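You operate a simulated robot arm through the tools that you are given. There is no shell and no other tool. Be economical: measure what you need, move in short steps, check, and stop when the job is done.

Carry out the task below with a simulated robot arm. There is one attempt and no reset: what you move stays moved.

JOB
Wind the side guide to 10 cm and square the forest pane up.
Fine: belt off, slide the pane against the guide; then set the way to IN and jog it to the stop strip. Hands off the moving belt; don't drop, knock, squeeze or scratch the glass. The lifter stays off and pinned.

The check looks at the end state, three seconds after you hand in, the way a careful person would. Anything else that was tipped, shoved, dropped, spilled or broken makes it a failure.

ROBOT AND FRAMES
A 7-joint arm with a two-finger gripper on a trunk, on a base that drives. Base frame: it is fixed to the floor where the robot stands at the start and does not move with it; the origin is under the middle of the robot, x ahead of it, y to its left, z up. Lengths are in m, angles in rad, forces in N, time in s.
With the tool pointing down near the work surface it reaches from about 0.22 to 0.74 m from the robot's upright axis, wherever it stands. Its first joint turns from -2.496 to 2.496 rad. Places, roughly: way switch [1, -1.3, 0.6]. Payload 2.45 kg.
Tool frame: the origin (TCP) lies between the finger pads and is the grasp point; the fingertips stand 0.026 m ahead of it; z points along the fingers, y is the line along which they close. Largest opening 0.096 m; the body of the gripper starts 0.069 m behind the TCP.
Orientation is told as [roll, pitch, yaw] about the base's x, y, z axes, in that order, counted from this pose: with the fingers straight down and closing along the base's y, the tool's x points along the base's -x, its y along +y and its z along -z.

CONTROLS
- The arm moves only by the tool drive_tool. Its argument "deltas" is a list of rows, each a list of 3 entries, a list of its own where there are three numbers: the shift along the tool's x, y, z in units of 20 mm (1.0 is 20 mm), then the turn, a rotation vector about the tool's x, y, z in units of 8 degrees (1.0 is 8 degrees), then the finger opening in m, from 0 to 0.096. In form: [[[tx, ty, tz], [rx, ry, rz], claw], ...]. A call has 1 to 12 rows; each row shifts and turns the commanded pose from where the row before left it, along the tool's axes as they then stand. A call with a number of a shift or a turn outside -1 to 1 is refused whole. Each row takes 0.2 s and may step no farther than 0.05 m and 0.15 rad from the row before; otherwise, or with a gripper value out of range, the whole call is refused. Where a pose cannot be reached the arm comes as near as it can. A force on the tool above 50 N (or 10 N above the force at the start of the call, whichever is more), or a blocked arm, ends the call early, and 0.2 s more pass. Each finger halts on what it meets, pressing with about 41 N; the grip force reading is that of the motor and also rises with nothing between the fingers. The clock runs only during rows and for 0.2 s after the last one: add rows that do not move to give the fingers time. The reply holds the time, the measured pose of the TCP, the force on the tool along the base axes, the opening and the grip force, in the units named above and with some noise, with the torque about the TCP (base axes, N m) and any sound that the robot's microphone picked up.
- Cameras (640 x 400 px; columns grow to the right, rows downward): "scene" is now at [0.0338, 0.1573, 1.4908]; the picture's right is [-0.28, -0.96, 0.00], its down [-0.56, 0.17, -0.81] and it looks along [0.78, -0.23, -0.59] (base axes); focal length 261 px, centre (320, 200). "wrist" rides on the gripper at [0.082, 0.003, -0.098] in the tool frame; the picture's right is [-0.04, 1.00, 0.00], its down [-0.73, -0.03, -0.68] and it looks along [-0.68, -0.03, 0.73] (tool axes); focal length 256 px, centre (320, 200). There is no depth. A picture from a camera that has moved, and an enlarged one, comes with that camera's place and axes in the base frame and with its lens.
- camera(camera): a new picture of that camera. It takes no simulated time.
- move_column(by): slides the trunk up (or, below 0, down) by that many m; the arm and the scene camera ride with it, the base frame stays. It gives what a move gives, with no picture.
- steer(legs): drives the robot by 1 to 6 legs, each [ahead, turn to the left] in m and rad, along the robot's own axes; the way and the turn of a leg run together, so that a leg with both is an arc; at most 1.5 m and 3.142 rad a leg. The arm and the cameras ride along, it lands a little off, and it stops where it bumps. It gives what a move gives.
- pan_tilt(pan, tilt): turns the head with the scene camera to pan (to the left, within 2.705 rad either way) and tilt (down, from -0.506 to 1.204), counted from straight ahead of the robot. It gives what a move gives.
- zoom(camera, box): a new picture of the part [left, top, right, bottom] of that camera's present view, enlarged. It takes no simulated time.
- finish_job(): hands the job in; it is judged then, once.

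Go step by step. Nothing tells you exact positions but the pictures and the camera data: compare them with the known pose of the tool, close in by small moves and look again before you grip or let go. The budget is 120 turns and 82 pictures, counting those below and the enlarged ones. Unless the task says otherwise, let go and move clear before handing in, and close with one line.

The tools are called after "Emit:" by a JSON object that holds its "api" and its "payload". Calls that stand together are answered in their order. drive_tool: Moves the arm, as the interface text tells. Its arguments: {"type":"object","properties":{"deltas":{"type":"array","items":{"type":"array"}}},"required":["deltas"]} The other tools are called the same way: move_column (by) slides the trunk up or down; steer (legs) drives the base; pan_tilt (pan, tilt) turns the head that bears the scene camera; camera (camera) takes a picture; zoom (camera, box) takes an enlarged picture of a part of a camera's view; finish_job () hands the job in.

At the start:

```text
t: 0.0
tcp_pos: [0.5743, -0.109, 1.1483]
ee_rot: [-0.002, 0.002, 0.0]
contact_force: [-0.6, -0.3, -0.6]
torque: [-0.03, -0.01, 0.01]
width: 0.096
grasp_force: 0.0
trunk travel left (down, up): [-0.525, 0.115]
robot x, y, heading: [-0.0012, 0.0008, -0.002]
head pan, tilt: [-0.286, 0.63]
```

scene: 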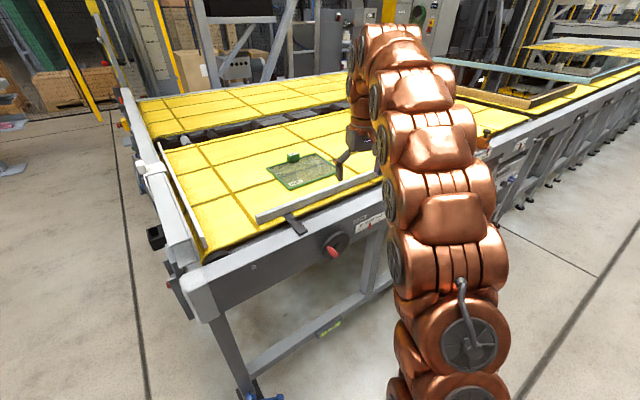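
wrist: 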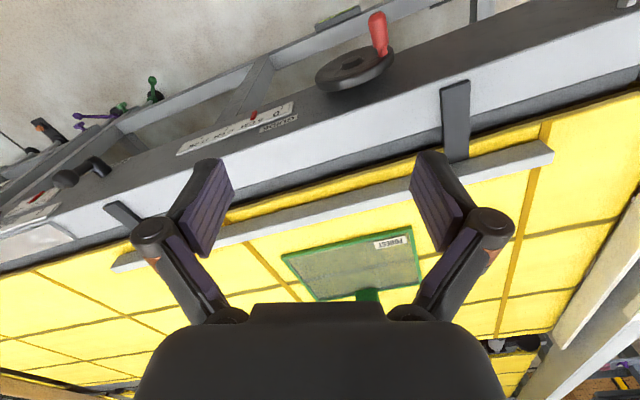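

I see a yellow belt table with a green-edged "FOREST" pane, a side guide bar, a hand wheel with a red crank on the near rail and labels. I'll look closer at the labels, the scale and the controls.

Emit:
{"api": "zoom", "payload": {"camera": "wrist", "box": [0, 60, 320, 260]}}

Emit:
{"api": "zoom", "payload": {"camera": "scene", "box": [240, 130, 400, 270]}}

Emit:
{"api": "pan_tilt", "payload": {"pan": -0.9, "tilt": 0.6}}

Emit:
{"api": "camera", "payload": {"camera": "scene"}}

```text
2.00 times, centred on (160, 160) of wrist
camera zoom: at [0.4938, -0.1045, 1.2455], right [0.04, 1.0, 0.0], down [0.73, -0.03, 0.68], along [0.68, -0.03, -0.73], focal length 512 px, centre (640, 280)
```

zoom: 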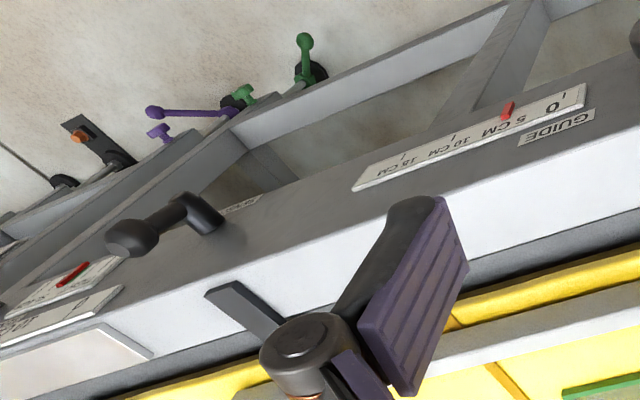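

```text
2.86 times, centred on (320, 200) of scene
camera zoom: at [0.0338, 0.1573, 1.4908], right [-0.28, -0.96, 0.0], down [-0.56, 0.17, -0.81], along [0.78, -0.23, -0.59], focal length 746 px, centre (320, 200)
```

zoom: 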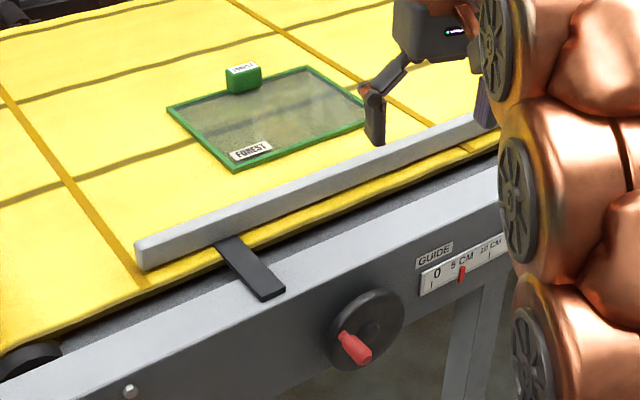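

```text
t: 1.0
tcp_pos: [0.5735, -0.1075, 1.1475]
ee_rot: [-0.001, 0.0, 0.001]
contact_force: [0.4, -0.4, 0.2]
torque: [-0.02, 0.01, 0.04]
width: 0.096
grasp_force: 0.1
trunk travel left (down, up): [-0.525, 0.115]
robot x, y, heading: [0.0021, 0.0006, -0.001]
head pan, tilt: [-0.901, 0.6]
```

```text
77 pictures are left
camera scene: at [0.0049, 0.1128, 1.4934], right [-0.78, -0.62, 0.0], down [-0.35, 0.44, -0.83], along [0.51, -0.65, -0.56], focal length 261 px, centre (320, 200)
```

scene: 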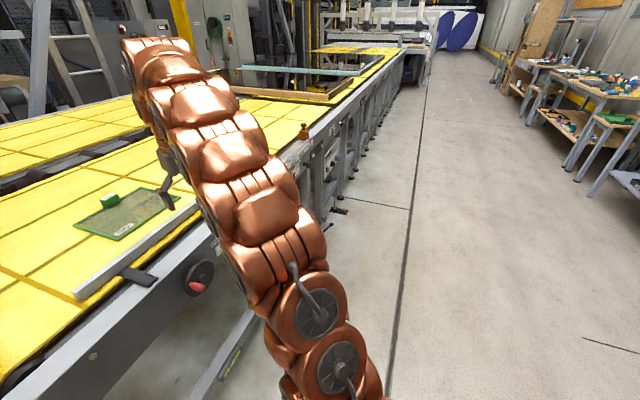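

The table runs along about [0.29,-0.96], and the wheel is near [0.61,-0.06,0.84]. I'll zoom in on the controls further along.

Emit:
{"api": "zoom", "payload": {"camera": "wrist", "box": [0, 100, 128, 180]}}

Emit:
{"api": "zoom", "payload": {"camera": "wrist", "box": [0, 160, 128, 240]}}

Emit:
{"api": "zoom", "payload": {"camera": "wrist", "box": [160, 60, 320, 160]}}

Emit:
{"api": "zoom", "payload": {"camera": "scene", "box": [280, 100, 400, 240]}}

```text
5.00 times, centred on (64, 140) of wrist
camera zoom: at [0.4938, -0.1045, 1.2455], right [0.04, 1.0, 0.0], down [0.73, -0.03, 0.68], along [0.68, -0.03, -0.73], focal length 1280 px, centre (1600, 500)
```

zoom: 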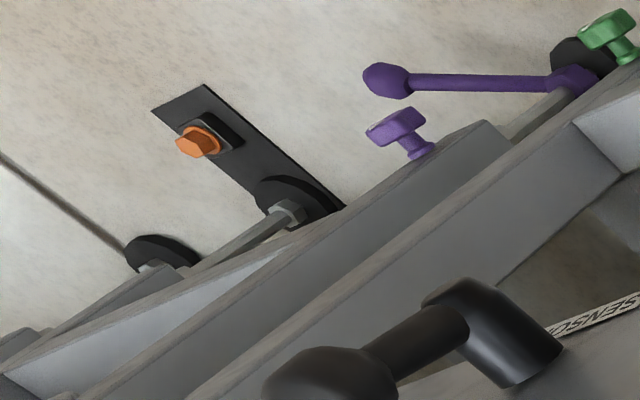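

```text
5.00 times, centred on (64, 200) of wrist
camera zoom: at [0.4938, -0.1045, 1.2455], right [0.04, 1.0, 0.0], down [0.73, -0.03, 0.68], along [0.68, -0.03, -0.73], focal length 1280 px, centre (1600, 200)
```

zoom: 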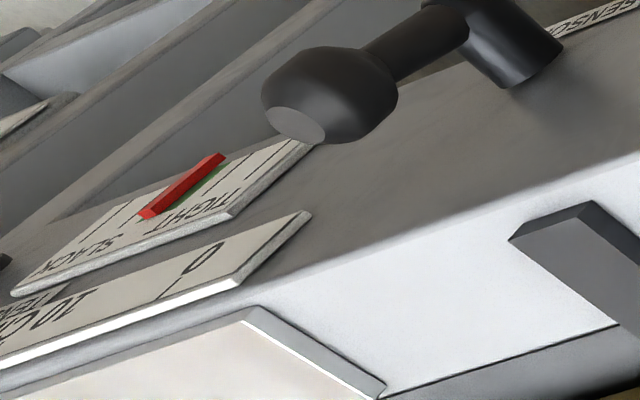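

```text
4.00 times, centred on (240, 110) of wrist
camera zoom: at [0.4938, -0.1045, 1.2455], right [0.04, 1.0, 0.0], down [0.73, -0.03, 0.68], along [0.68, -0.03, -0.73], focal length 1024 px, centre (640, 560)
```

zoom: 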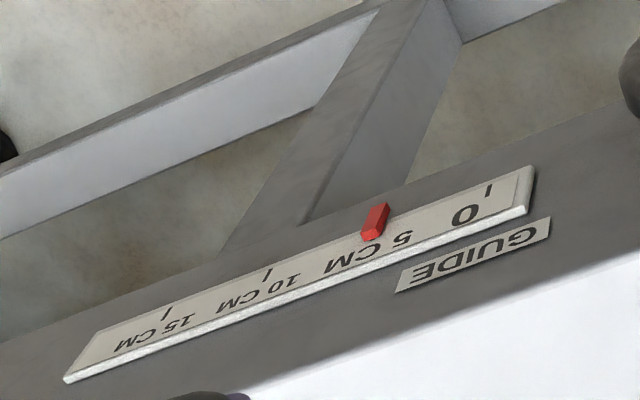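

```text
2.86 times, centred on (340, 170) of scene
camera zoom: at [0.0049, 0.1128, 1.4934], right [-0.78, -0.62, 0.0], down [-0.35, 0.44, -0.83], along [0.51, -0.65, -0.56], focal length 746 px, centre (263, 286)
```

zoom: 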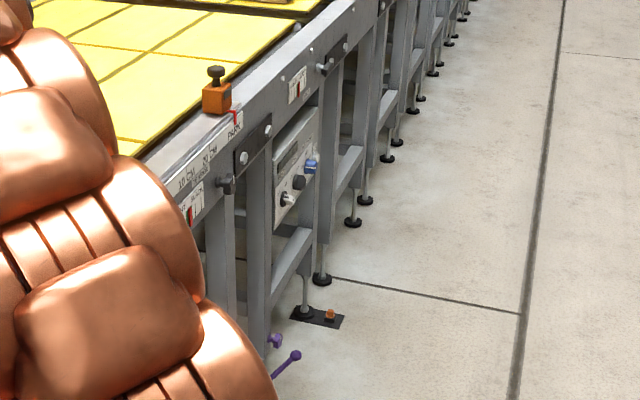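

The guide pointer is at about 5 cm, and a control panel is further along under the rail. I'll drive along the table to inspect the controls before moving anything.

Emit:
{"api": "steer", "payload": {"legs": [[0, -1.28], [0.9, 0]]}}

Emit:
{"api": "pan_tilt", "payload": {"pan": 0.9, "tilt": 0.75}}

Emit:
{"api": "camera", "payload": {"camera": "scene"}}

```text
t: 8.8
tcp_pos: [0.3582, -1.438, 1.1472]
ee_rot: [-0.001, -0.002, -1.258]
contact_force: [0.0, 0.1, -0.4]
torque: [0.0, 0.01, -0.01]
width: 0.0959
grasp_force: 0.1
trunk travel left (down, up): [-0.525, 0.115]
robot x, y, heading: [0.2834, -0.8587, -1.258]
head pan, tilt: [-0.901, 0.6]
```

```text
t: 10.7
tcp_pos: [0.358, -1.4376, 1.1476]
ee_rot: [0.001, -0.002, -1.257]
contact_force: [-0.1, 0.6, -0.4]
torque: [0.05, 0.01, -0.06]
width: 0.0962
grasp_force: 0.0
trunk travel left (down, up): [-0.525, 0.115]
robot x, y, heading: [0.2848, -0.86, -1.254]
head pan, tilt: [0.901, 0.75]
```

```text
72 pictures are left
camera scene: at [0.5188, -0.7821, 1.4805], right [-0.35, -0.94, 0.0], down [-0.64, 0.24, -0.73], along [0.69, -0.26, -0.68], focal length 261 px, centre (320, 200)
```

scene: 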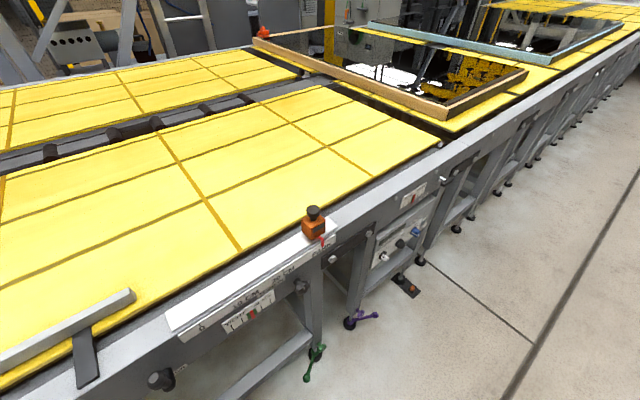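

Emit:
{"api": "zoom", "payload": {"camera": "scene", "box": [340, 160, 468, 300]}}

Emit:
{"api": "zoom", "payload": {"camera": "scene", "box": [130, 200, 390, 400]}}

```text
2.86 times, centred on (404, 230) of scene
camera zoom: at [0.5188, -0.7821, 1.4805], right [-0.35, -0.94, 0.0], down [-0.64, 0.24, -0.73], along [0.69, -0.26, -0.68], focal length 746 px, centre (80, 114)
```

zoom: 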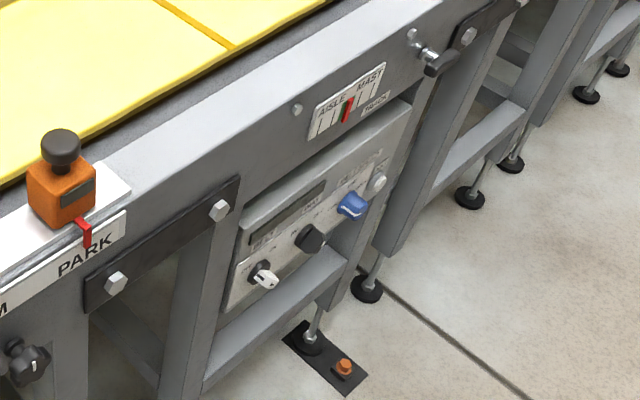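

```text
2.00 times, centred on (260, 300) of scene
camera zoom: at [0.5188, -0.7821, 1.4805], right [-0.35, -0.94, 0.0], down [-0.64, 0.24, -0.73], along [0.69, -0.26, -0.68], focal length 522 px, centre (440, 0)
```

zoom: 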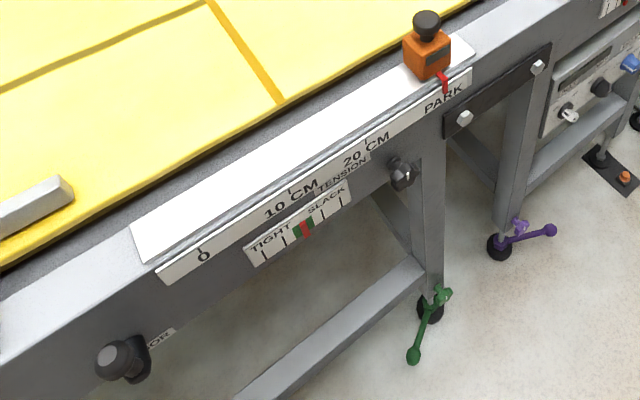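

Emit:
{"api": "steer", "payload": {"legs": [[0.55, -0.01]]}}

Emit:
{"api": "pan_tilt", "payload": {"pan": 1.55, "tilt": 1.0}}

Emit:
{"api": "camera", "payload": {"camera": "scene"}}

```text
t: 13.8
tcp_pos: [0.5118, -1.9493, 1.1483]
ee_rot: [0.0, 0.0, -1.272]
contact_force: [0.1, -0.1, 0.0]
torque: [0.01, 0.01, -0.03]
width: 0.0962
grasp_force: 0.1
trunk travel left (down, up): [-0.525, 0.115]
robot x, y, heading: [0.4457, -1.3682, -1.269]
head pan, tilt: [0.901, 0.75]
```

```text
t: 14.8
tcp_pos: [0.5112, -1.9502, 1.1474]
ee_rot: [0.001, -0.001, -1.272]
contact_force: [-1.3, -0.1, -1.2]
torque: [0.0, 0.01, 0.04]
width: 0.0961
grasp_force: 0.2
trunk travel left (down, up): [-0.525, 0.115]
robot x, y, heading: [0.4477, -1.3694, -1.274]
head pan, tilt: [1.55, 1.0]
```

```text
69 pictures are left
camera scene: at [0.6718, -1.2482, 1.4614], right [0.27, -0.96, 0.0], down [-0.81, -0.23, -0.54], along [0.52, 0.15, -0.84], focal length 261 px, centre (320, 200)
```

scene: 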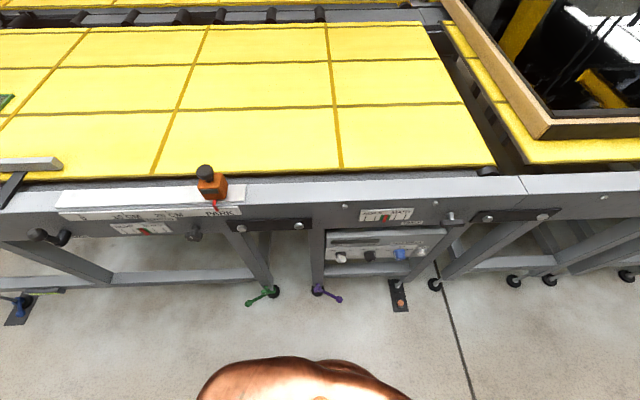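

Emit:
{"api": "zoom", "payload": {"camera": "scene", "box": [310, 200, 470, 320]}}

Emit:
{"api": "zoom", "payload": {"camera": "scene", "box": [320, 225, 450, 265]}}

Emit:
{"api": "zoom", "payload": {"camera": "scene", "box": [0, 180, 250, 336]}}

```text
3.33 times, centred on (390, 260) of scene
camera zoom: at [0.6718, -1.2482, 1.4614], right [0.27, -0.96, 0.0], down [-0.81, -0.23, -0.54], along [0.52, 0.15, -0.84], focal length 871 px, centre (87, 0)
```

zoom: 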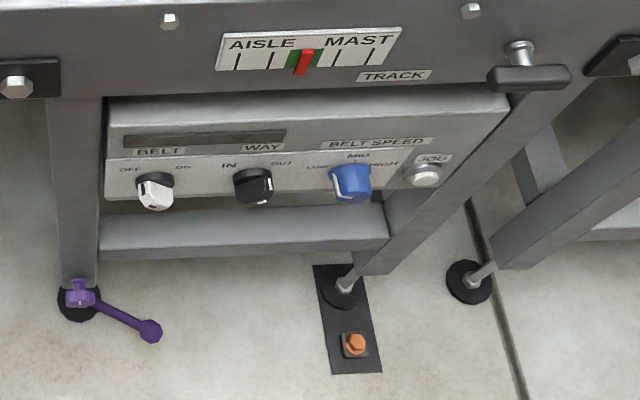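

```text
4.92 times, centred on (385, 245) of scene
camera zoom: at [0.6718, -1.2482, 1.4614], right [0.27, -0.96, 0.0], down [-0.81, -0.23, -0.54], along [0.52, 0.15, -0.84], focal length 1286 px, centre (0, -22)
```

zoom: 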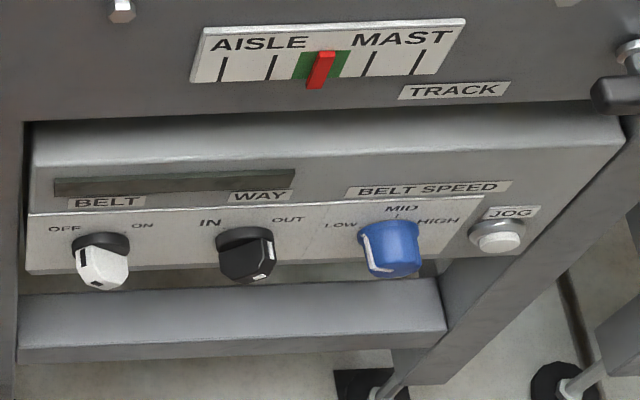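

```text
2.56 times, centred on (125, 258) of scene
camera zoom: at [0.6718, -1.2482, 1.4614], right [0.27, -0.96, 0.0], down [-0.81, -0.23, -0.54], along [0.52, 0.15, -0.84], focal length 669 px, centre (819, 52)
```

zoom: 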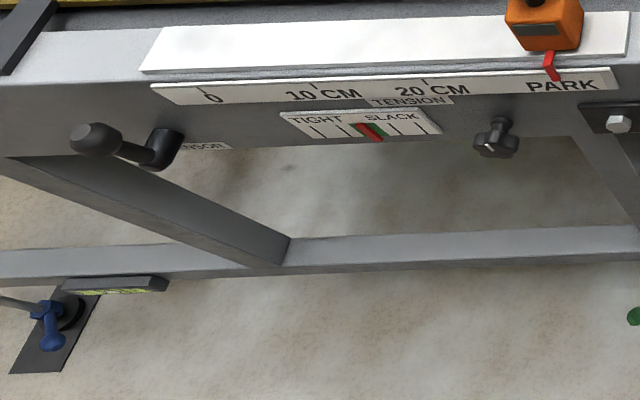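

The panel reads: belt knob OFF, way OUT, speed LOW, and a JOG button at the right. I'll drive back to the guide wheel first and face the table.

Emit:
{"api": "steer", "payload": {"legs": [[-1.15, 0], [0, 0.3], [-0.1, 0], [0, 1.27]]}}

Emit:
{"api": "pan_tilt", "payload": {"pan": 0.0, "tilt": 0.75}}

Emit:
{"api": "camera", "payload": {"camera": "scene"}}

Emit:
{"api": "camera", "payload": {"camera": "wrist"}}

```text
t: 25.5
tcp_pos: [0.616, -0.1261, 1.1478]
ee_rot: [0.0, 0.001, 0.308]
contact_force: [-0.5, -0.5, -0.6]
torque: [0.03, 0.02, 0.03]
width: 0.0958
grasp_force: 0.1
trunk travel left (down, up): [-0.525, 0.115]
robot x, y, heading: [0.0375, -0.1977, 0.31]
head pan, tilt: [1.55, 1.0]
```

```text
t: 27.1
tcp_pos: [0.6162, -0.1266, 1.1474]
ee_rot: [0.0, 0.0, 0.308]
contact_force: [0.2, 0.6, 0.0]
torque: [0.0, 0.02, 0.03]
width: 0.0963
grasp_force: 0.0
trunk travel left (down, up): [-0.525, 0.115]
robot x, y, heading: [0.0373, -0.1915, 0.308]
head pan, tilt: [0.0, 0.75]
```

```text
65 pictures are left
camera scene: at [0.0122, -0.0139, 1.4805], right [0.3, -0.95, 0.0], down [-0.65, -0.21, -0.73], along [0.7, 0.22, -0.68], focal length 261 px, centre (320, 200)
```

scene: 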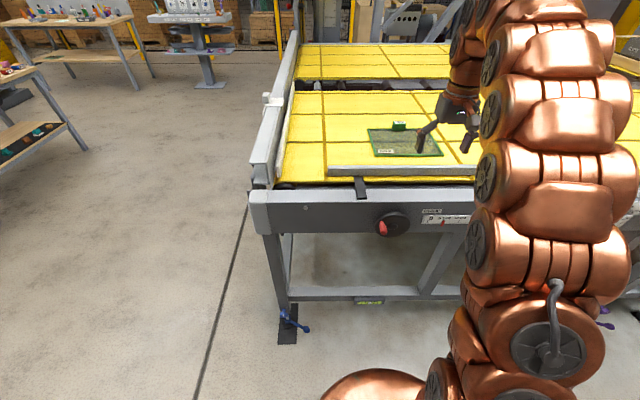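

```text
64 pictures are left
camera wrist: at [0.5386, -0.1471, 1.2455], right [-0.27, 0.96, 0.0], down [0.71, 0.2, 0.68], along [0.65, 0.18, -0.73], focal length 256 px, centre (320, 200)
```

wrist: 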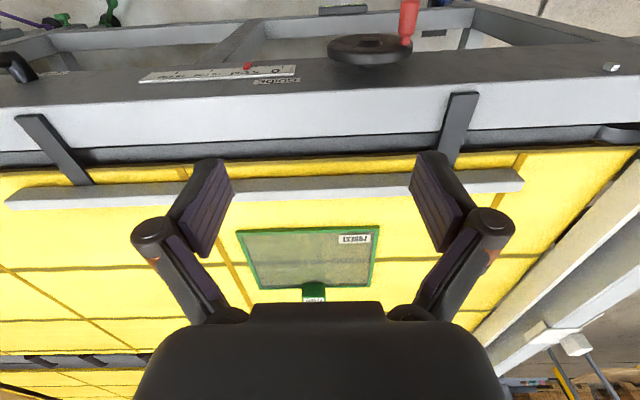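

Now facing the table squarely. I'll back off, pitch the tool to point ahead, and lower the trunk to wheel height.

Emit:
{"api": "steer", "payload": {"legs": [[-0.25, 0]]}}

Emit:
{"api": "drive_tool", "payload": {"deltas": [[[0, 0, 0], [0, -1, 0], 0.096], [[0, 0, 0], [0, -1, 0], 0.096], [[0, 0, 0], [0, -1, 0], 0.096], [[0, 0, 0], [0, -1, 0], 0.096], [[0, 0, 0], [0, -1, 0], 0.096], [[0, 0, 0], [0, -1, 0], 0.096], [[0, 0, 0], [0, -1, 0], 0.096], [[0, 0, 0], [0, -1, 0], 0.096], [[0, 0, 0], [0, -1, 0], 0.096], [[0, 0, 0], [0, -1, 0], 0.096], [[0, 0, 0], [0, -1, 0], 0.096], [[0, 0, 0], [0, -0.25, 0], 0.096]]}}

Emit:
{"api": "move_column", "payload": {"by": -0.26}}

Emit:
{"api": "camera", "payload": {"camera": "wrist"}}

Emit:
{"api": "camera", "payload": {"camera": "scene"}}

```text
t: 28.9
tcp_pos: [0.3799, -0.2028, 1.1462]
ee_rot: [0.0, 0.0, 0.304]
contact_force: [-0.1, -0.1, 0.1]
torque: [-0.02, 0.04, -0.02]
width: 0.0959
grasp_force: 0.1
trunk travel left (down, up): [-0.525, 0.115]
robot x, y, heading: [-0.2002, -0.2722, 0.306]
head pan, tilt: [0.0, 0.75]
```

```text
t: 31.5
tcp_pos: [0.3838, -0.2055, 1.1503]
ee_rot: [-0.044, -1.358, 0.322]
contact_force: [0.0, 0.7, -0.2]
torque: [0.02, -0.03, 0.01]
width: 0.0963
grasp_force: 0.0
out of reach, approached as far as the arm can: row 10, 11
trunk travel left (down, up): [-0.525, 0.115]
robot x, y, heading: [-0.2052, -0.2724, 0.309]
head pan, tilt: [0.0, 0.75]
```

```text
t: 34.2
tcp_pos: [0.3839, -0.2058, 0.8913]
ee_rot: [-0.043, -1.356, 0.323]
contact_force: [0.4, 0.2, -0.1]
torque: [-0.03, 0.02, 0.01]
width: 0.0961
grasp_force: 0.0
trunk travel left (down, up): [-0.265, 0.375]
robot x, y, heading: [-0.1987, -0.2697, 0.304]
head pan, tilt: [0.0, 0.75]
```

```text
63 pictures are left
camera wrist: at [0.2752, -0.2342, 0.8315], right [-0.27, 0.96, 0.03], down [-0.48, -0.16, 0.86], along [0.83, 0.22, 0.51], focal length 256 px, centre (320, 200)
```

wrist: 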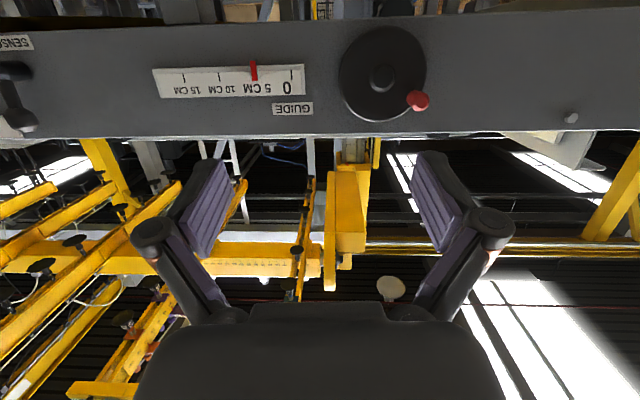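

```text
62 pictures are left
camera scene: at [-0.2248, -0.0893, 1.2205], right [0.3, -0.95, 0.0], down [-0.65, -0.21, -0.73], along [0.7, 0.22, -0.68], focal length 261 px, centre (320, 200)
```

scene: 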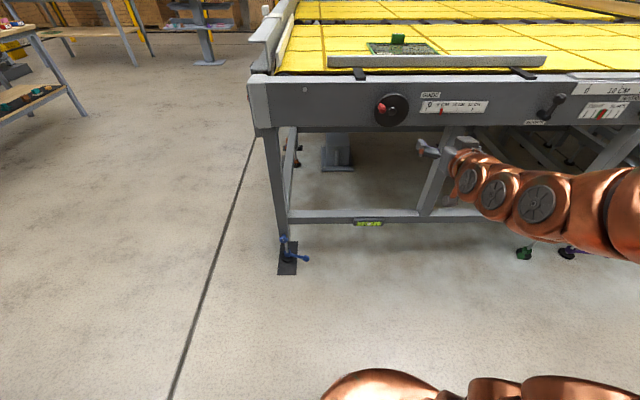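

Emit:
{"api": "zoom", "payload": {"camera": "scene", "box": [350, 80, 510, 140]}}

Emit:
{"api": "zoom", "payload": {"camera": "wrist", "box": [300, 10, 460, 130]}}

```text
4.00 times, centred on (430, 110) of scene
camera zoom: at [-0.2248, -0.0893, 1.2205], right [0.3, -0.95, 0.0], down [-0.65, -0.21, -0.73], along [0.7, 0.22, -0.68], focal length 1045 px, centre (-120, 560)
```

zoom: 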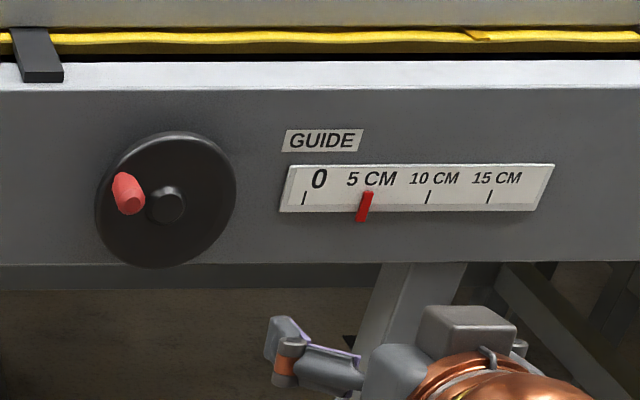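

```text
3.33 times, centred on (380, 70) of wrist
camera zoom: at [0.2752, -0.2342, 0.8315], right [-0.27, 0.96, 0.03], down [-0.48, -0.16, 0.86], along [0.83, 0.22, 0.51], focal length 853 px, centre (120, 633)
```

zoom: 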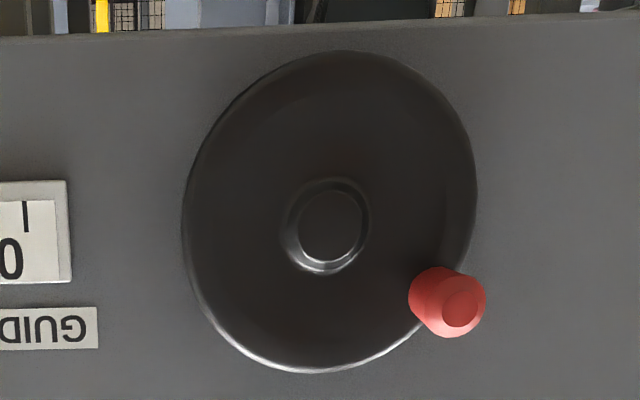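

The handle tip is about 0.77 m ahead and the hub about 0.81 m, at z 0.87. I'll bring the tool in line with the handle and level it.

Emit:
{"api": "drive_tool", "payload": {"deltas": [[[0, 0.92, 0.8], [0, 0, 0], 0.096], [[0, 0.92, 0.8], [0, 0, 0], 0.096], [[0, 0.92, 0.8], [0, 0, 0], 0.096], [[0, 0.92, 0.8], [0, -0.5, 0], 0.096], [[0, 0.92, 0.8], [0, -0.5, 0], 0.096], [[0, 0.92, 0.8], [0, -0.5, 0], 0.096]]}}

Emit:
{"api": "camera", "payload": {"camera": "wrist"}}

```text
t: 35.6
tcp_pos: [0.4442, -0.0749, 0.8727]
ee_rot: [-1.114, -1.562, 1.393]
contact_force: [0.0, 0.2, 1.0]
torque: [0.02, 0.02, 0.03]
width: 0.0958
grasp_force: 0.0
trunk travel left (down, up): [-0.265, 0.375]
robot x, y, heading: [-0.198, -0.2749, 0.3]
head pan, tilt: [0.0, 0.75]
```

```text
59 pictures are left
camera wrist: at [0.3493, -0.0978, 0.7914], right [-0.28, 0.96, 0.03], down [-0.64, -0.21, 0.74], along [0.71, 0.18, 0.68], focal length 256 px, centre (320, 200)
```

wrist: 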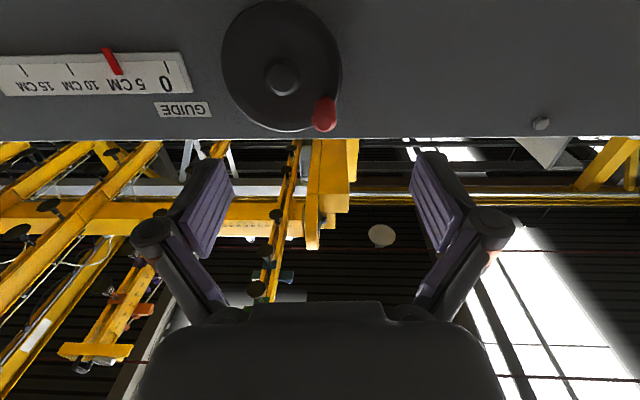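

Level now and in line with the handle. I'll advance about 8.5 cm and rise 1.5 cm so the open fingers straddle the handle.

Emit:
{"api": "drive_tool", "payload": {"deltas": [[[-0.75, -0.1, 0.5], [0, 0, 0], 0.06], [[0, 0, 0.8], [0, 0, 0], 0.06], [[0, 0, 0.8], [0, 0, 0], 0.06], [[0, 0, 0.8], [0, 0, 0], 0.06], [[0, 0, 0.8], [0, 0, 0], 0.06], [[0, 0, 0.4], [0, 0, 0], 0.06]]}}

Emit:
{"api": "camera", "payload": {"camera": "wrist"}}

Emit:
{"api": "zoom", "payload": {"camera": "scene", "box": [350, 70, 510, 170]}}

```text
t: 37.0
tcp_pos: [0.5236, -0.0533, 0.8864]
ee_rot: [-1.025, -1.56, 1.307]
contact_force: [0.4, 0.0, -0.8]
torque: [0.03, 0.03, -0.01]
width: 0.06
grasp_force: 0.2
trunk travel left (down, up): [-0.265, 0.375]
robot x, y, heading: [-0.2006, -0.2755, 0.307]
head pan, tilt: [0.0, 0.75]
```

```text
58 pictures are left
camera wrist: at [0.4283, -0.0774, 0.8056], right [-0.28, 0.96, 0.03], down [-0.64, -0.21, 0.74], along [0.71, 0.18, 0.67], focal length 256 px, centre (320, 200)
```

wrist: 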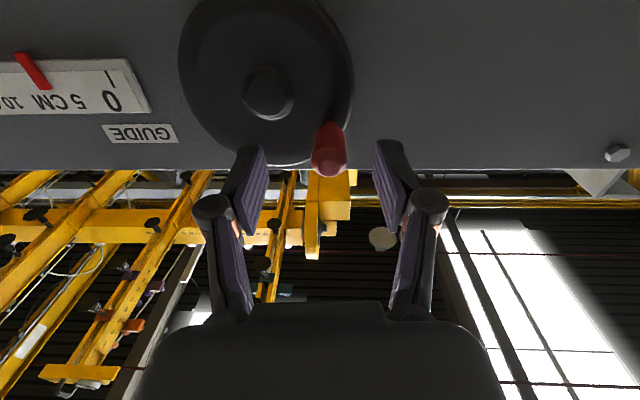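

```text
4.00 times, centred on (430, 120) of scene
camera zoom: at [-0.2248, -0.0893, 1.2205], right [0.3, -0.95, 0.0], down [-0.65, -0.21, -0.73], along [0.7, 0.22, -0.68], focal length 1045 px, centre (-120, 520)
```

zoom: 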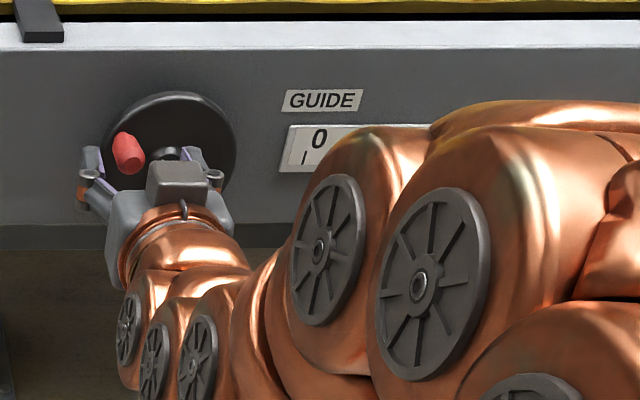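

Handle tip is about 1.5 cm ahead of the TCP and roughly collinear. I'll narrow the opening, advance 2 cm and close on it.

Emit:
{"api": "drive_tool", "payload": {"deltas": [[[0, 0.2, 0], [0, 0, 0], 0.04], [[0, 0, 0.5], [0, 0, 0], 0.04], [[0, 0, 0.5], [0, 0, 0], 0.04], [[0, 0, 0], [0, 0, 0], 0.01], [[0, 0, 0], [0, 0, 0], 0.01], [[0, 0, 0], [0, 0, 0], 0.01]]}}

Emit:
{"api": "camera", "payload": {"camera": "wrist"}}

```text
t: 38.4
tcp_pos: [0.5422, -0.0407, 0.8881]
ee_rot: [-1.358, -1.56, 1.642]
contact_force: [1.2, 9.1, 5.4]
torque: [-0.07, 0.0, 1.21]
width: 0.0195
grasp_force: 43.8
trunk travel left (down, up): [-0.265, 0.375]
robot x, y, heading: [-0.2029, -0.2734, 0.305]
head pan, tilt: [0.0, 0.75]
```

```text
56 pictures are left
camera wrist: at [0.4467, -0.0664, 0.8065], right [-0.28, 0.96, 0.03], down [-0.64, -0.21, 0.74], along [0.71, 0.19, 0.68], focal length 256 px, centre (320, 200)
```

wrist: 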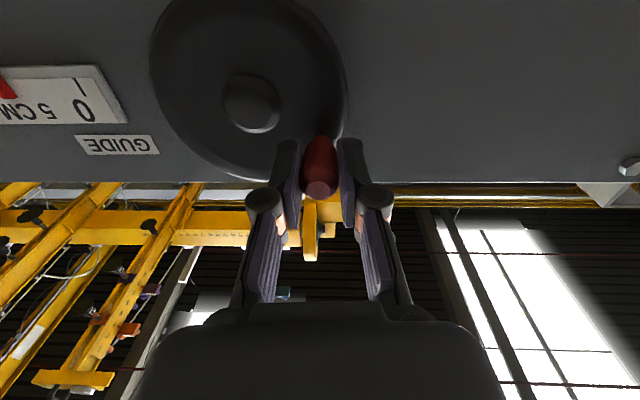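

Handle gripped. I'll try a 60° clockwise arc and see which way the pointer goes.

Emit:
{"api": "drive_tool", "payload": {"deltas": [[[-0.29, -0.28, 0], [0, 0, 0], 0.01], [[-0.29, -0.28, 0], [0, 0, 0], 0.01], [[-0.18, -0.36, 0], [0, 0, 0], 0.01], [[-0.17, -0.36, 0], [0, 0, 0], 0.01], [[-0.05, -0.4, 0], [0, 0, 0], 0.01], [[-0.04, -0.4, 0], [0, 0, 0], 0.01]]}}

Emit:
{"api": "camera", "payload": {"camera": "wrist"}}

```text
t: 39.8
tcp_pos: [0.5521, -0.0847, 0.9041]
ee_rot: [-0.729, -1.558, 1.008]
contact_force: [2.1, 6.3, -3.3]
torque: [0.3, -0.69, 1.16]
width: 0.0199
grasp_force: 44.4
trunk travel left (down, up): [-0.265, 0.375]
robot x, y, heading: [-0.2013, -0.2743, 0.306]
head pan, tilt: [0.0, 0.75]
```

```text
55 pictures are left
camera wrist: at [0.4586, -0.1088, 0.8237], right [-0.27, 0.96, 0.03], down [-0.64, -0.21, 0.74], along [0.72, 0.18, 0.67], focal length 256 px, centre (320, 200)
```

wrist: 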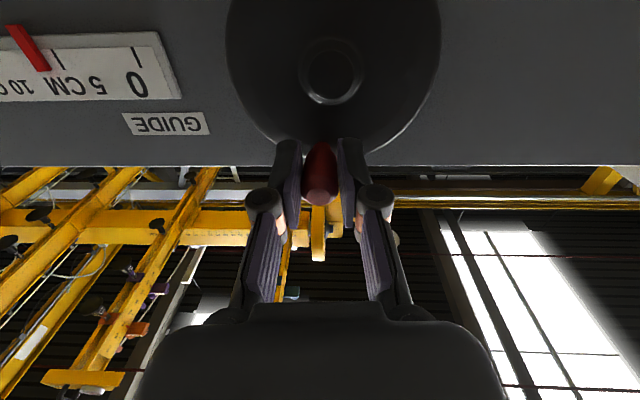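

Clockwise increases the reading. I'll continue another 80° and check the guide/pane gap.

Emit:
{"api": "drive_tool", "payload": {"deltas": [[[0.1, -0.385, 0], [0, 0, 0], 0.01], [[0.135, -0.38, 0], [0, 0, 0], 0.01], [[0.22, -0.33, 0], [0, 0, 0], 0.01], [[0.26, -0.305, 0], [0, 0, 0], 0.01], [[0.32, -0.24, 0], [0, 0, 0], 0.01], [[0.35, -0.195, 0], [0, 0, 0], 0.01], [[0.385, -0.12, 0], [0, 0, 0], 0.01], [[0.395, -0.06, 0], [0, 0, 0], 0.01]]}}

Emit:
{"api": "camera", "payload": {"camera": "wrist"}}

Emit:
{"api": "zoom", "payload": {"camera": "scene", "box": [300, 20, 540, 170]}}

```text
t: 41.6
tcp_pos: [0.5643, -0.1217, 0.8645]
ee_rot: [-1.061, -1.559, 1.342]
contact_force: [-6.5, 12.1, 3.9]
torque: [0.06, -0.14, 1.28]
width: 0.0195
grasp_force: 44.4
trunk travel left (down, up): [-0.265, 0.375]
robot x, y, heading: [-0.1994, -0.2751, 0.306]
head pan, tilt: [0.0, 0.75]
```

```text
54 pictures are left
camera wrist: at [0.47, -0.1466, 0.7828], right [-0.28, 0.96, 0.03], down [-0.64, -0.21, 0.74], along [0.71, 0.18, 0.67], focal length 256 px, centre (320, 200)
```

wrist: 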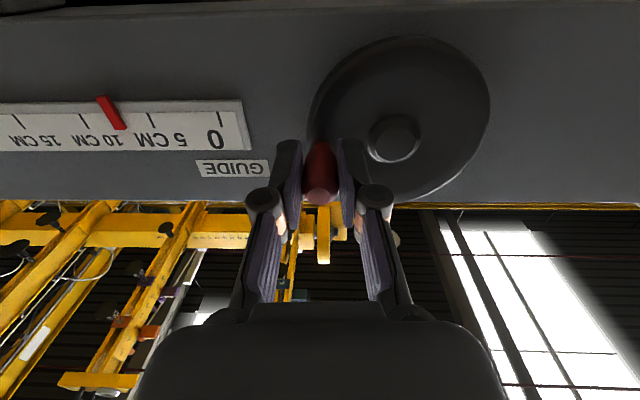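

```text
2.67 times, centred on (420, 95) of scene
camera zoom: at [-0.2254, -0.0884, 1.2203], right [0.3, -0.95, 0.0], down [-0.65, -0.21, -0.73], along [0.7, 0.22, -0.68], focal length 696 px, centre (53, 480)
```

zoom: 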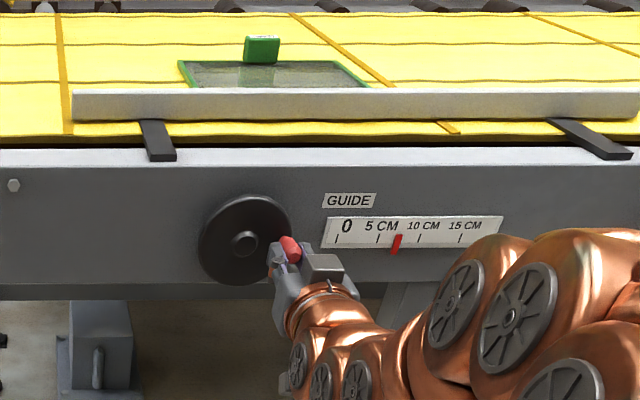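

The guide moves inward, and the pointer reads about 7.4 after 143° (roughly 6 cm per turn). The gap to the pane is still several centimetres, so I'll continue 120°.

Emit:
{"api": "drive_tool", "payload": {"deltas": [[[0.4, 0.015, 0], [0, 0, 0], 0.01], [[0.39, 0.08, 0], [0, 0, 0], 0.01], [[0.37, 0.15, 0], [0, 0, 0], 0.01], [[0.345, 0.215, 0], [0, 0, 0], 0.01], [[0.295, 0.265, 0], [0, 0, 0], 0.01], [[0.25, 0.315, 0], [0, 0, 0], 0.01], [[0.185, 0.355, 0], [0, 0, 0], 0.01], [[0.125, 0.385, 0], [0, 0, 0], 0.01], [[0.05, 0.4, 0], [0, 0, 0], 0.01], [[-0.005, 0.395, 0], [0, 0, 0], 0.01], [[-0.09, 0.39, 0], [0, 0, 0], 0.01], [[-0.145, 0.375, 0], [0, 0, 0], 0.01]]}}

Emit:
{"api": "zoom", "payload": {"camera": "scene", "box": [360, 60, 520, 160]}}

```text
t: 44.2
tcp_pos: [0.5456, -0.0586, 0.8215]
ee_rot: [-1.044, -1.561, 1.322]
contact_force: [-5.5, -16.1, -3.1]
torque: [0.57, -0.18, 1.01]
width: 0.0195
grasp_force: 44.7
trunk travel left (down, up): [-0.265, 0.375]
robot x, y, heading: [-0.2039, -0.2736, 0.305]
head pan, tilt: [0.0, 0.75]
```

```text
4.00 times, centred on (440, 110) of scene
camera zoom: at [-0.2248, -0.0899, 1.2205], right [0.3, -0.95, 0.0], down [-0.65, -0.2, -0.73], along [0.7, 0.22, -0.68], focal length 1045 px, centre (-160, 560)
```

zoom: 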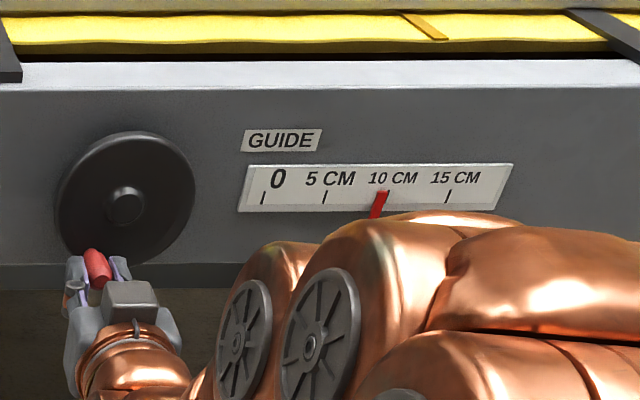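

Emit:
{"api": "camera", "payload": {"camera": "wrist"}}

Emit:
{"api": "zoom", "payload": {"camera": "wrist", "box": [0, 80, 240, 240]}}

```text
51 pictures are left
camera wrist: at [0.4505, -0.0836, 0.7391], right [-0.28, 0.96, 0.03], down [-0.64, -0.21, 0.74], along [0.71, 0.18, 0.68], focal length 256 px, centre (320, 200)
```

wrist: 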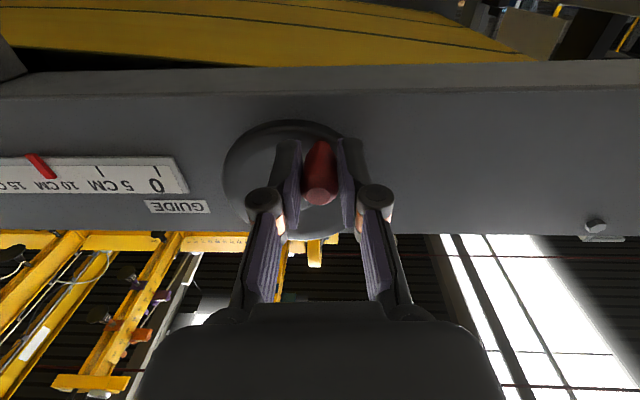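

```text
2.50 times, centred on (120, 160) of wrist
camera zoom: at [0.4505, -0.0836, 0.7391], right [-0.28, 0.96, 0.03], down [-0.64, -0.21, 0.74], along [0.71, 0.18, 0.68], focal length 640 px, centre (820, 300)
```

zoom: 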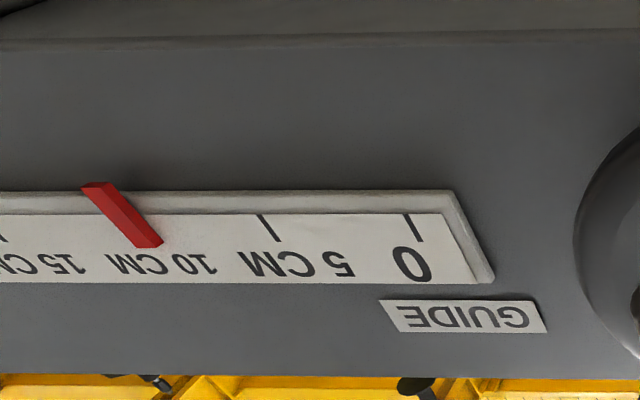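

The reading is about 9.5 cm. I'll go on another ~33°, then check.

Emit:
{"api": "drive_tool", "payload": {"deltas": [[[-0.18, 0.29, 0], [0, 0, 0], 0.01], [[-0.215, 0.265, 0], [0, 0, 0], 0.01], [[-0.24, 0.21, 0], [0, 0, 0], 0.01], [[-0.265, 0.18, 0], [0, 0, 0], 0.01], [[0, 0, 0], [0, 0, 0], 0.01]]}}

Emit:
{"api": "zoom", "payload": {"camera": "wrist", "box": [0, 80, 240, 240]}}

Emit:
{"api": "zoom", "payload": {"camera": "scene", "box": [360, 60, 520, 160]}}

```text
t: 45.4
tcp_pos: [0.5403, -0.0404, 0.8378]
ee_rot: [-0.995, -1.56, 1.275]
contact_force: [-8.5, -15.5, -9.2]
torque: [0.36, 0.43, 1.15]
width: 0.0199
grasp_force: 45.0
trunk travel left (down, up): [-0.265, 0.375]
robot x, y, heading: [-0.2028, -0.2721, 0.305]
head pan, tilt: [0.0, 0.75]
```

```text
2.50 times, centred on (120, 160) of wrist
camera zoom: at [0.4459, -0.0652, 0.7568], right [-0.28, 0.96, 0.03], down [-0.64, -0.21, 0.74], along [0.72, 0.18, 0.67], focal length 640 px, centre (820, 300)
```

zoom: 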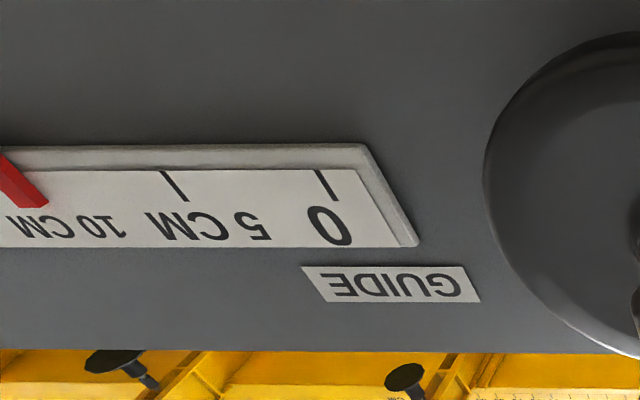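

```text
4.00 times, centred on (440, 110) of scene
camera zoom: at [-0.2248, -0.0899, 1.2206], right [0.3, -0.95, 0.0], down [-0.65, -0.2, -0.73], along [0.7, 0.22, -0.68], focal length 1045 px, centre (-160, 560)
```

zoom: 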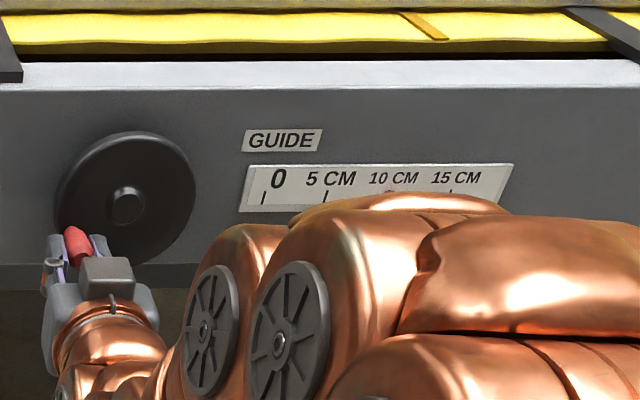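

The reading looks like 10 now. I'll release, back off and check with a clean view.

Emit:
{"api": "drive_tool", "payload": {"deltas": [[[0, 0, 0], [0, 0, 0], 0.04], [[0, 0, 0], [0, 0, 0], 0.04], [[0, 0, 0], [0, 0, 0], 0.04], [[0, 0, -1], [0, 0, 0], 0.04], [[0, 0, -1], [0, 0, 0], 0.04], [[0, 0, -1], [0, 0, 0], 0.04], [[0, -1, -1], [0, 0, 0], 0.06], [[0, -1, -1], [0, 0, 0], 0.06], [[0, -1, -1], [0, 0, 0], 0.06], [[0, -1, 0], [0, 0, 0], 0.06]]}}

Emit:
{"api": "zoom", "payload": {"camera": "wrist", "box": [200, 0, 440, 150]}}

Emit:
{"api": "zoom", "payload": {"camera": "scene", "box": [360, 60, 520, 160]}}

```text
t: 47.6
tcp_pos: [0.4495, -0.1477, 0.849]
ee_rot: [-1.2, -1.562, 1.481]
contact_force: [0.3, 0.6, 0.1]
torque: [-0.03, 0.01, -0.03]
width: 0.0599
grasp_force: 0.1
out of reach, approached as far as the arm can: row 9
trunk travel left (down, up): [-0.265, 0.375]
robot x, y, heading: [-0.2011, -0.2689, 0.305]
head pan, tilt: [0.0, 0.75]
```

```text
2.67 times, centred on (320, 75) of wrist
camera zoom: at [0.3552, -0.1731, 0.7675], right [-0.28, 0.96, 0.03], down [-0.64, -0.21, 0.74], along [0.71, 0.18, 0.68], focal length 683 px, centre (320, 533)
```

zoom: 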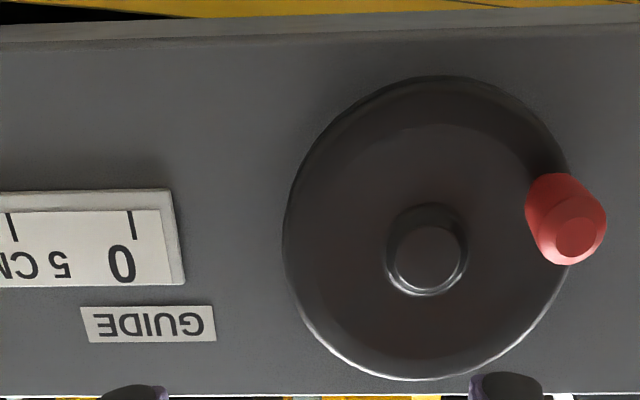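

```text
4.00 times, centred on (440, 110) of scene
camera zoom: at [-0.2248, -0.0892, 1.2205], right [0.3, -0.95, 0.0], down [-0.65, -0.21, -0.73], along [0.7, 0.22, -0.68], focal length 1045 px, centre (-160, 560)
```

zoom: 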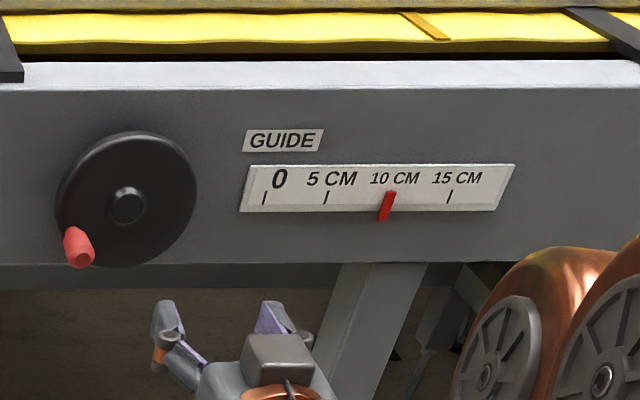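

The pointer looks to be on 10. I'll move the wrist camera straight in front of the scale for a parallax-free check.

Emit:
{"api": "drive_tool", "payload": {"deltas": [[[0, -1, 0], [0, 0, 0], 0.06], [[0, -1, 0], [0, 0, 0], 0.06], [[0, -1, 0], [0, 0, 0], 0.06], [[0, -1, 0], [0, 0, 0], 0.06], [[0, -1, 0], [0, 0, 0], 0.06], [[0, -1, 0], [0, 0, 0], 0.06], [[0, -1, 0], [0, 0, 0], 0.06], [[0, -1, 0], [0, 0, 0], 0.06]]}}

Emit:
{"api": "zoom", "payload": {"camera": "wrist", "box": [200, 0, 440, 150]}}

```text
t: 49.4
tcp_pos: [0.4944, -0.3052, 0.849]
ee_rot: [-1.093, -1.559, 1.373]
contact_force: [0.0, 0.0, 0.3]
torque: [-0.01, 0.01, 0.0]
width: 0.06
grasp_force: 0.0
trunk travel left (down, up): [-0.265, 0.375]
robot x, y, heading: [-0.1996, -0.2722, 0.307]
head pan, tilt: [0.0, 0.75]
```

```text
2.67 times, centred on (320, 75) of wrist
camera zoom: at [0.3999, -0.329, 0.7672], right [-0.28, 0.96, 0.03], down [-0.64, -0.21, 0.74], along [0.71, 0.18, 0.68], focal length 683 px, centre (320, 533)
```

zoom: 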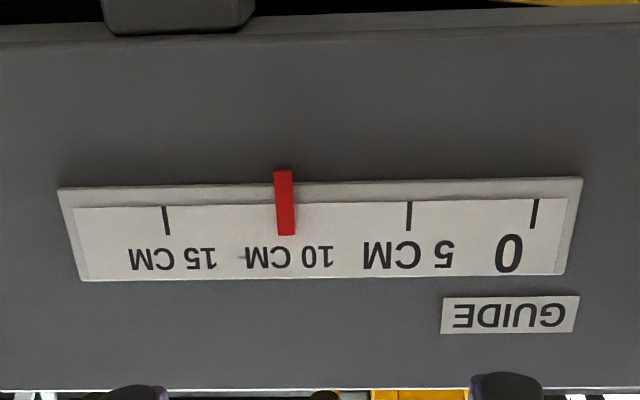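

The guide reads 10 cm. Next I'll raise the trunk, point the tool down again and inspect the pane.

Emit:
{"api": "move_column", "payload": {"by": 0.33}}

Emit:
{"api": "drive_tool", "payload": {"deltas": [[[0, 0, 0], [0, 1, 0], 0.06], [[0, 0, 0], [0, 1, 0], 0.06], [[0, 0, 0], [0, 1, 0], 0.06], [[0, 0, 0], [0, 1, 0], 0.06], [[0, 0, 0], [0, 1, 0], 0.06], [[0, 0, 0], [0, 1, 0], 0.06], [[0, 0, 0], [0, 1, 0], 0.06], [[0, 0, 0], [0, 1, 0], 0.06], [[0, 0, 0], [0, 1, 0], 0.06], [[0, 0, 0], [0, 1, 0], 0.06], [[0, 0, 0], [0, 1, 0], 0.06], [[0, 0, 0], [0, 0.25, 0], 0.06]]}}

Emit:
{"api": "camera", "payload": {"camera": "scene"}}

Emit:
{"api": "camera", "payload": {"camera": "wrist"}}

```text
t: 52.6
tcp_pos: [0.4939, -0.3036, 1.1787]
ee_rot: [-1.145, -1.559, 1.425]
contact_force: [-0.1, 0.2, 0.8]
torque: [-0.02, 0.01, 0.03]
width: 0.06
grasp_force: 0.0
trunk travel left (down, up): [-0.595, 0.045]
robot x, y, heading: [-0.2025, -0.2749, 0.304]
head pan, tilt: [0.0, 0.75]
```

```text
t: 55.2
tcp_pos: [0.4833, -0.3066, 1.18]
ee_rot: [-0.017, -0.068, 0.279]
contact_force: [1.4, -0.1, -1.7]
torque: [0.03, 0.08, 0.01]
width: 0.0599
grasp_force: 0.0
out of reach, approached as far as the arm can: row 4, 11, 12
trunk travel left (down, up): [-0.595, 0.045]
robot x, y, heading: [-0.2013, -0.2728, 0.307]
head pan, tilt: [0.0, 0.75]
```

```text
44 pictures are left
camera scene: at [-0.2243, -0.0898, 1.5506], right [0.3, -0.95, 0.0], down [-0.65, -0.21, -0.73], along [0.7, 0.22, -0.68], focal length 261 px, centre (320, 200)
```

scene: 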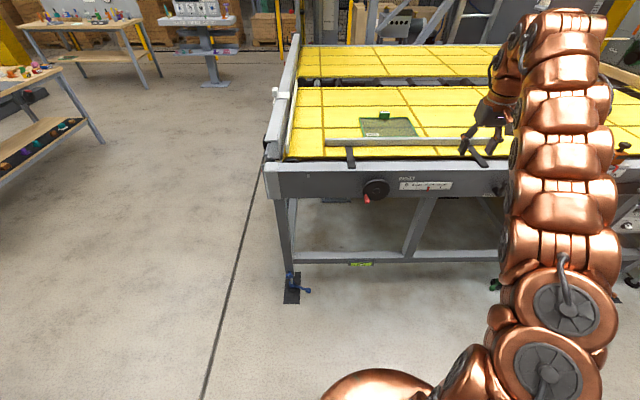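

```text
43 pictures are left
camera wrist: at [0.398, -0.3264, 1.2712], right [-0.24, 0.97, -0.01], down [0.66, 0.17, 0.73], along [0.71, 0.16, -0.69], focal length 256 px, centre (320, 200)
```

wrist: 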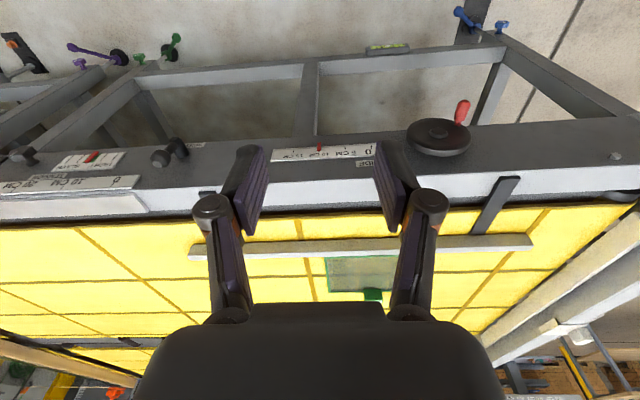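

Emit:
{"api": "zoom", "payload": {"camera": "scene", "box": [260, 80, 500, 220]}}

Emit:
{"api": "zoom", "payload": {"camera": "scene", "box": [345, 100, 435, 150]}}

```text
2.67 times, centred on (380, 150) of scene
camera zoom: at [-0.2243, -0.0898, 1.5506], right [0.3, -0.95, 0.0], down [-0.65, -0.21, -0.73], along [0.7, 0.22, -0.68], focal length 696 px, centre (160, 333)
```

zoom: 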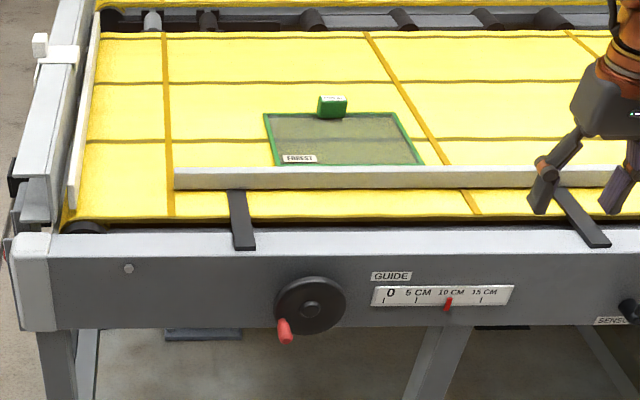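

```text
7.11 times, centred on (390, 125) of scene
camera zoom: at [-0.2243, -0.0898, 1.5506], right [0.3, -0.95, 0.0], down [-0.65, -0.21, -0.73], along [0.7, 0.22, -0.68], focal length 1857 px, centre (-178, 733)
```

zoom: 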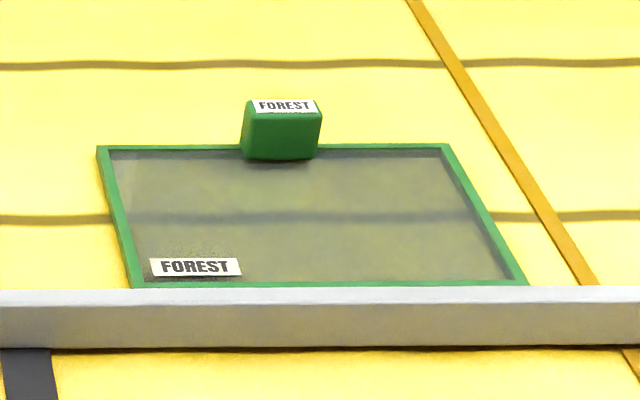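

The pane has a green block at its far edge which I can hold without touching the glass. I need to know how close the base may get to the table, so I'll look down at the base.

Emit:
{"api": "pan_tilt", "payload": {"pan": 0.0, "tilt": 1.2}}

Emit:
{"api": "camera", "payload": {"camera": "scene"}}

```text
t: 56.1
tcp_pos: [0.4828, -0.3068, 1.1797]
ee_rot: [-0.017, -0.07, 0.28]
contact_force: [-0.5, 0.4, 0.1]
torque: [0.02, -0.02, 0.0]
width: 0.06
grasp_force: 0.0
trunk travel left (down, up): [-0.595, 0.045]
robot x, y, heading: [-0.2023, -0.2685, 0.304]
head pan, tilt: [0.0, 1.201]
```

```text
40 pictures are left
camera scene: at [-0.2504, -0.0974, 1.5188], right [0.3, -0.95, 0.0], down [-0.89, -0.28, -0.36], along [0.35, 0.11, -0.93], focal length 261 px, centre (320, 200)
```

scene: 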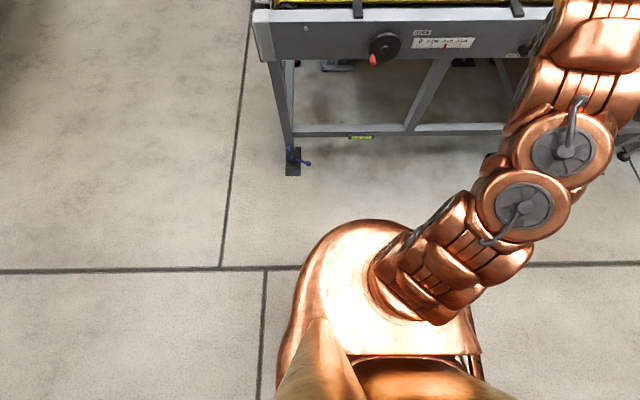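

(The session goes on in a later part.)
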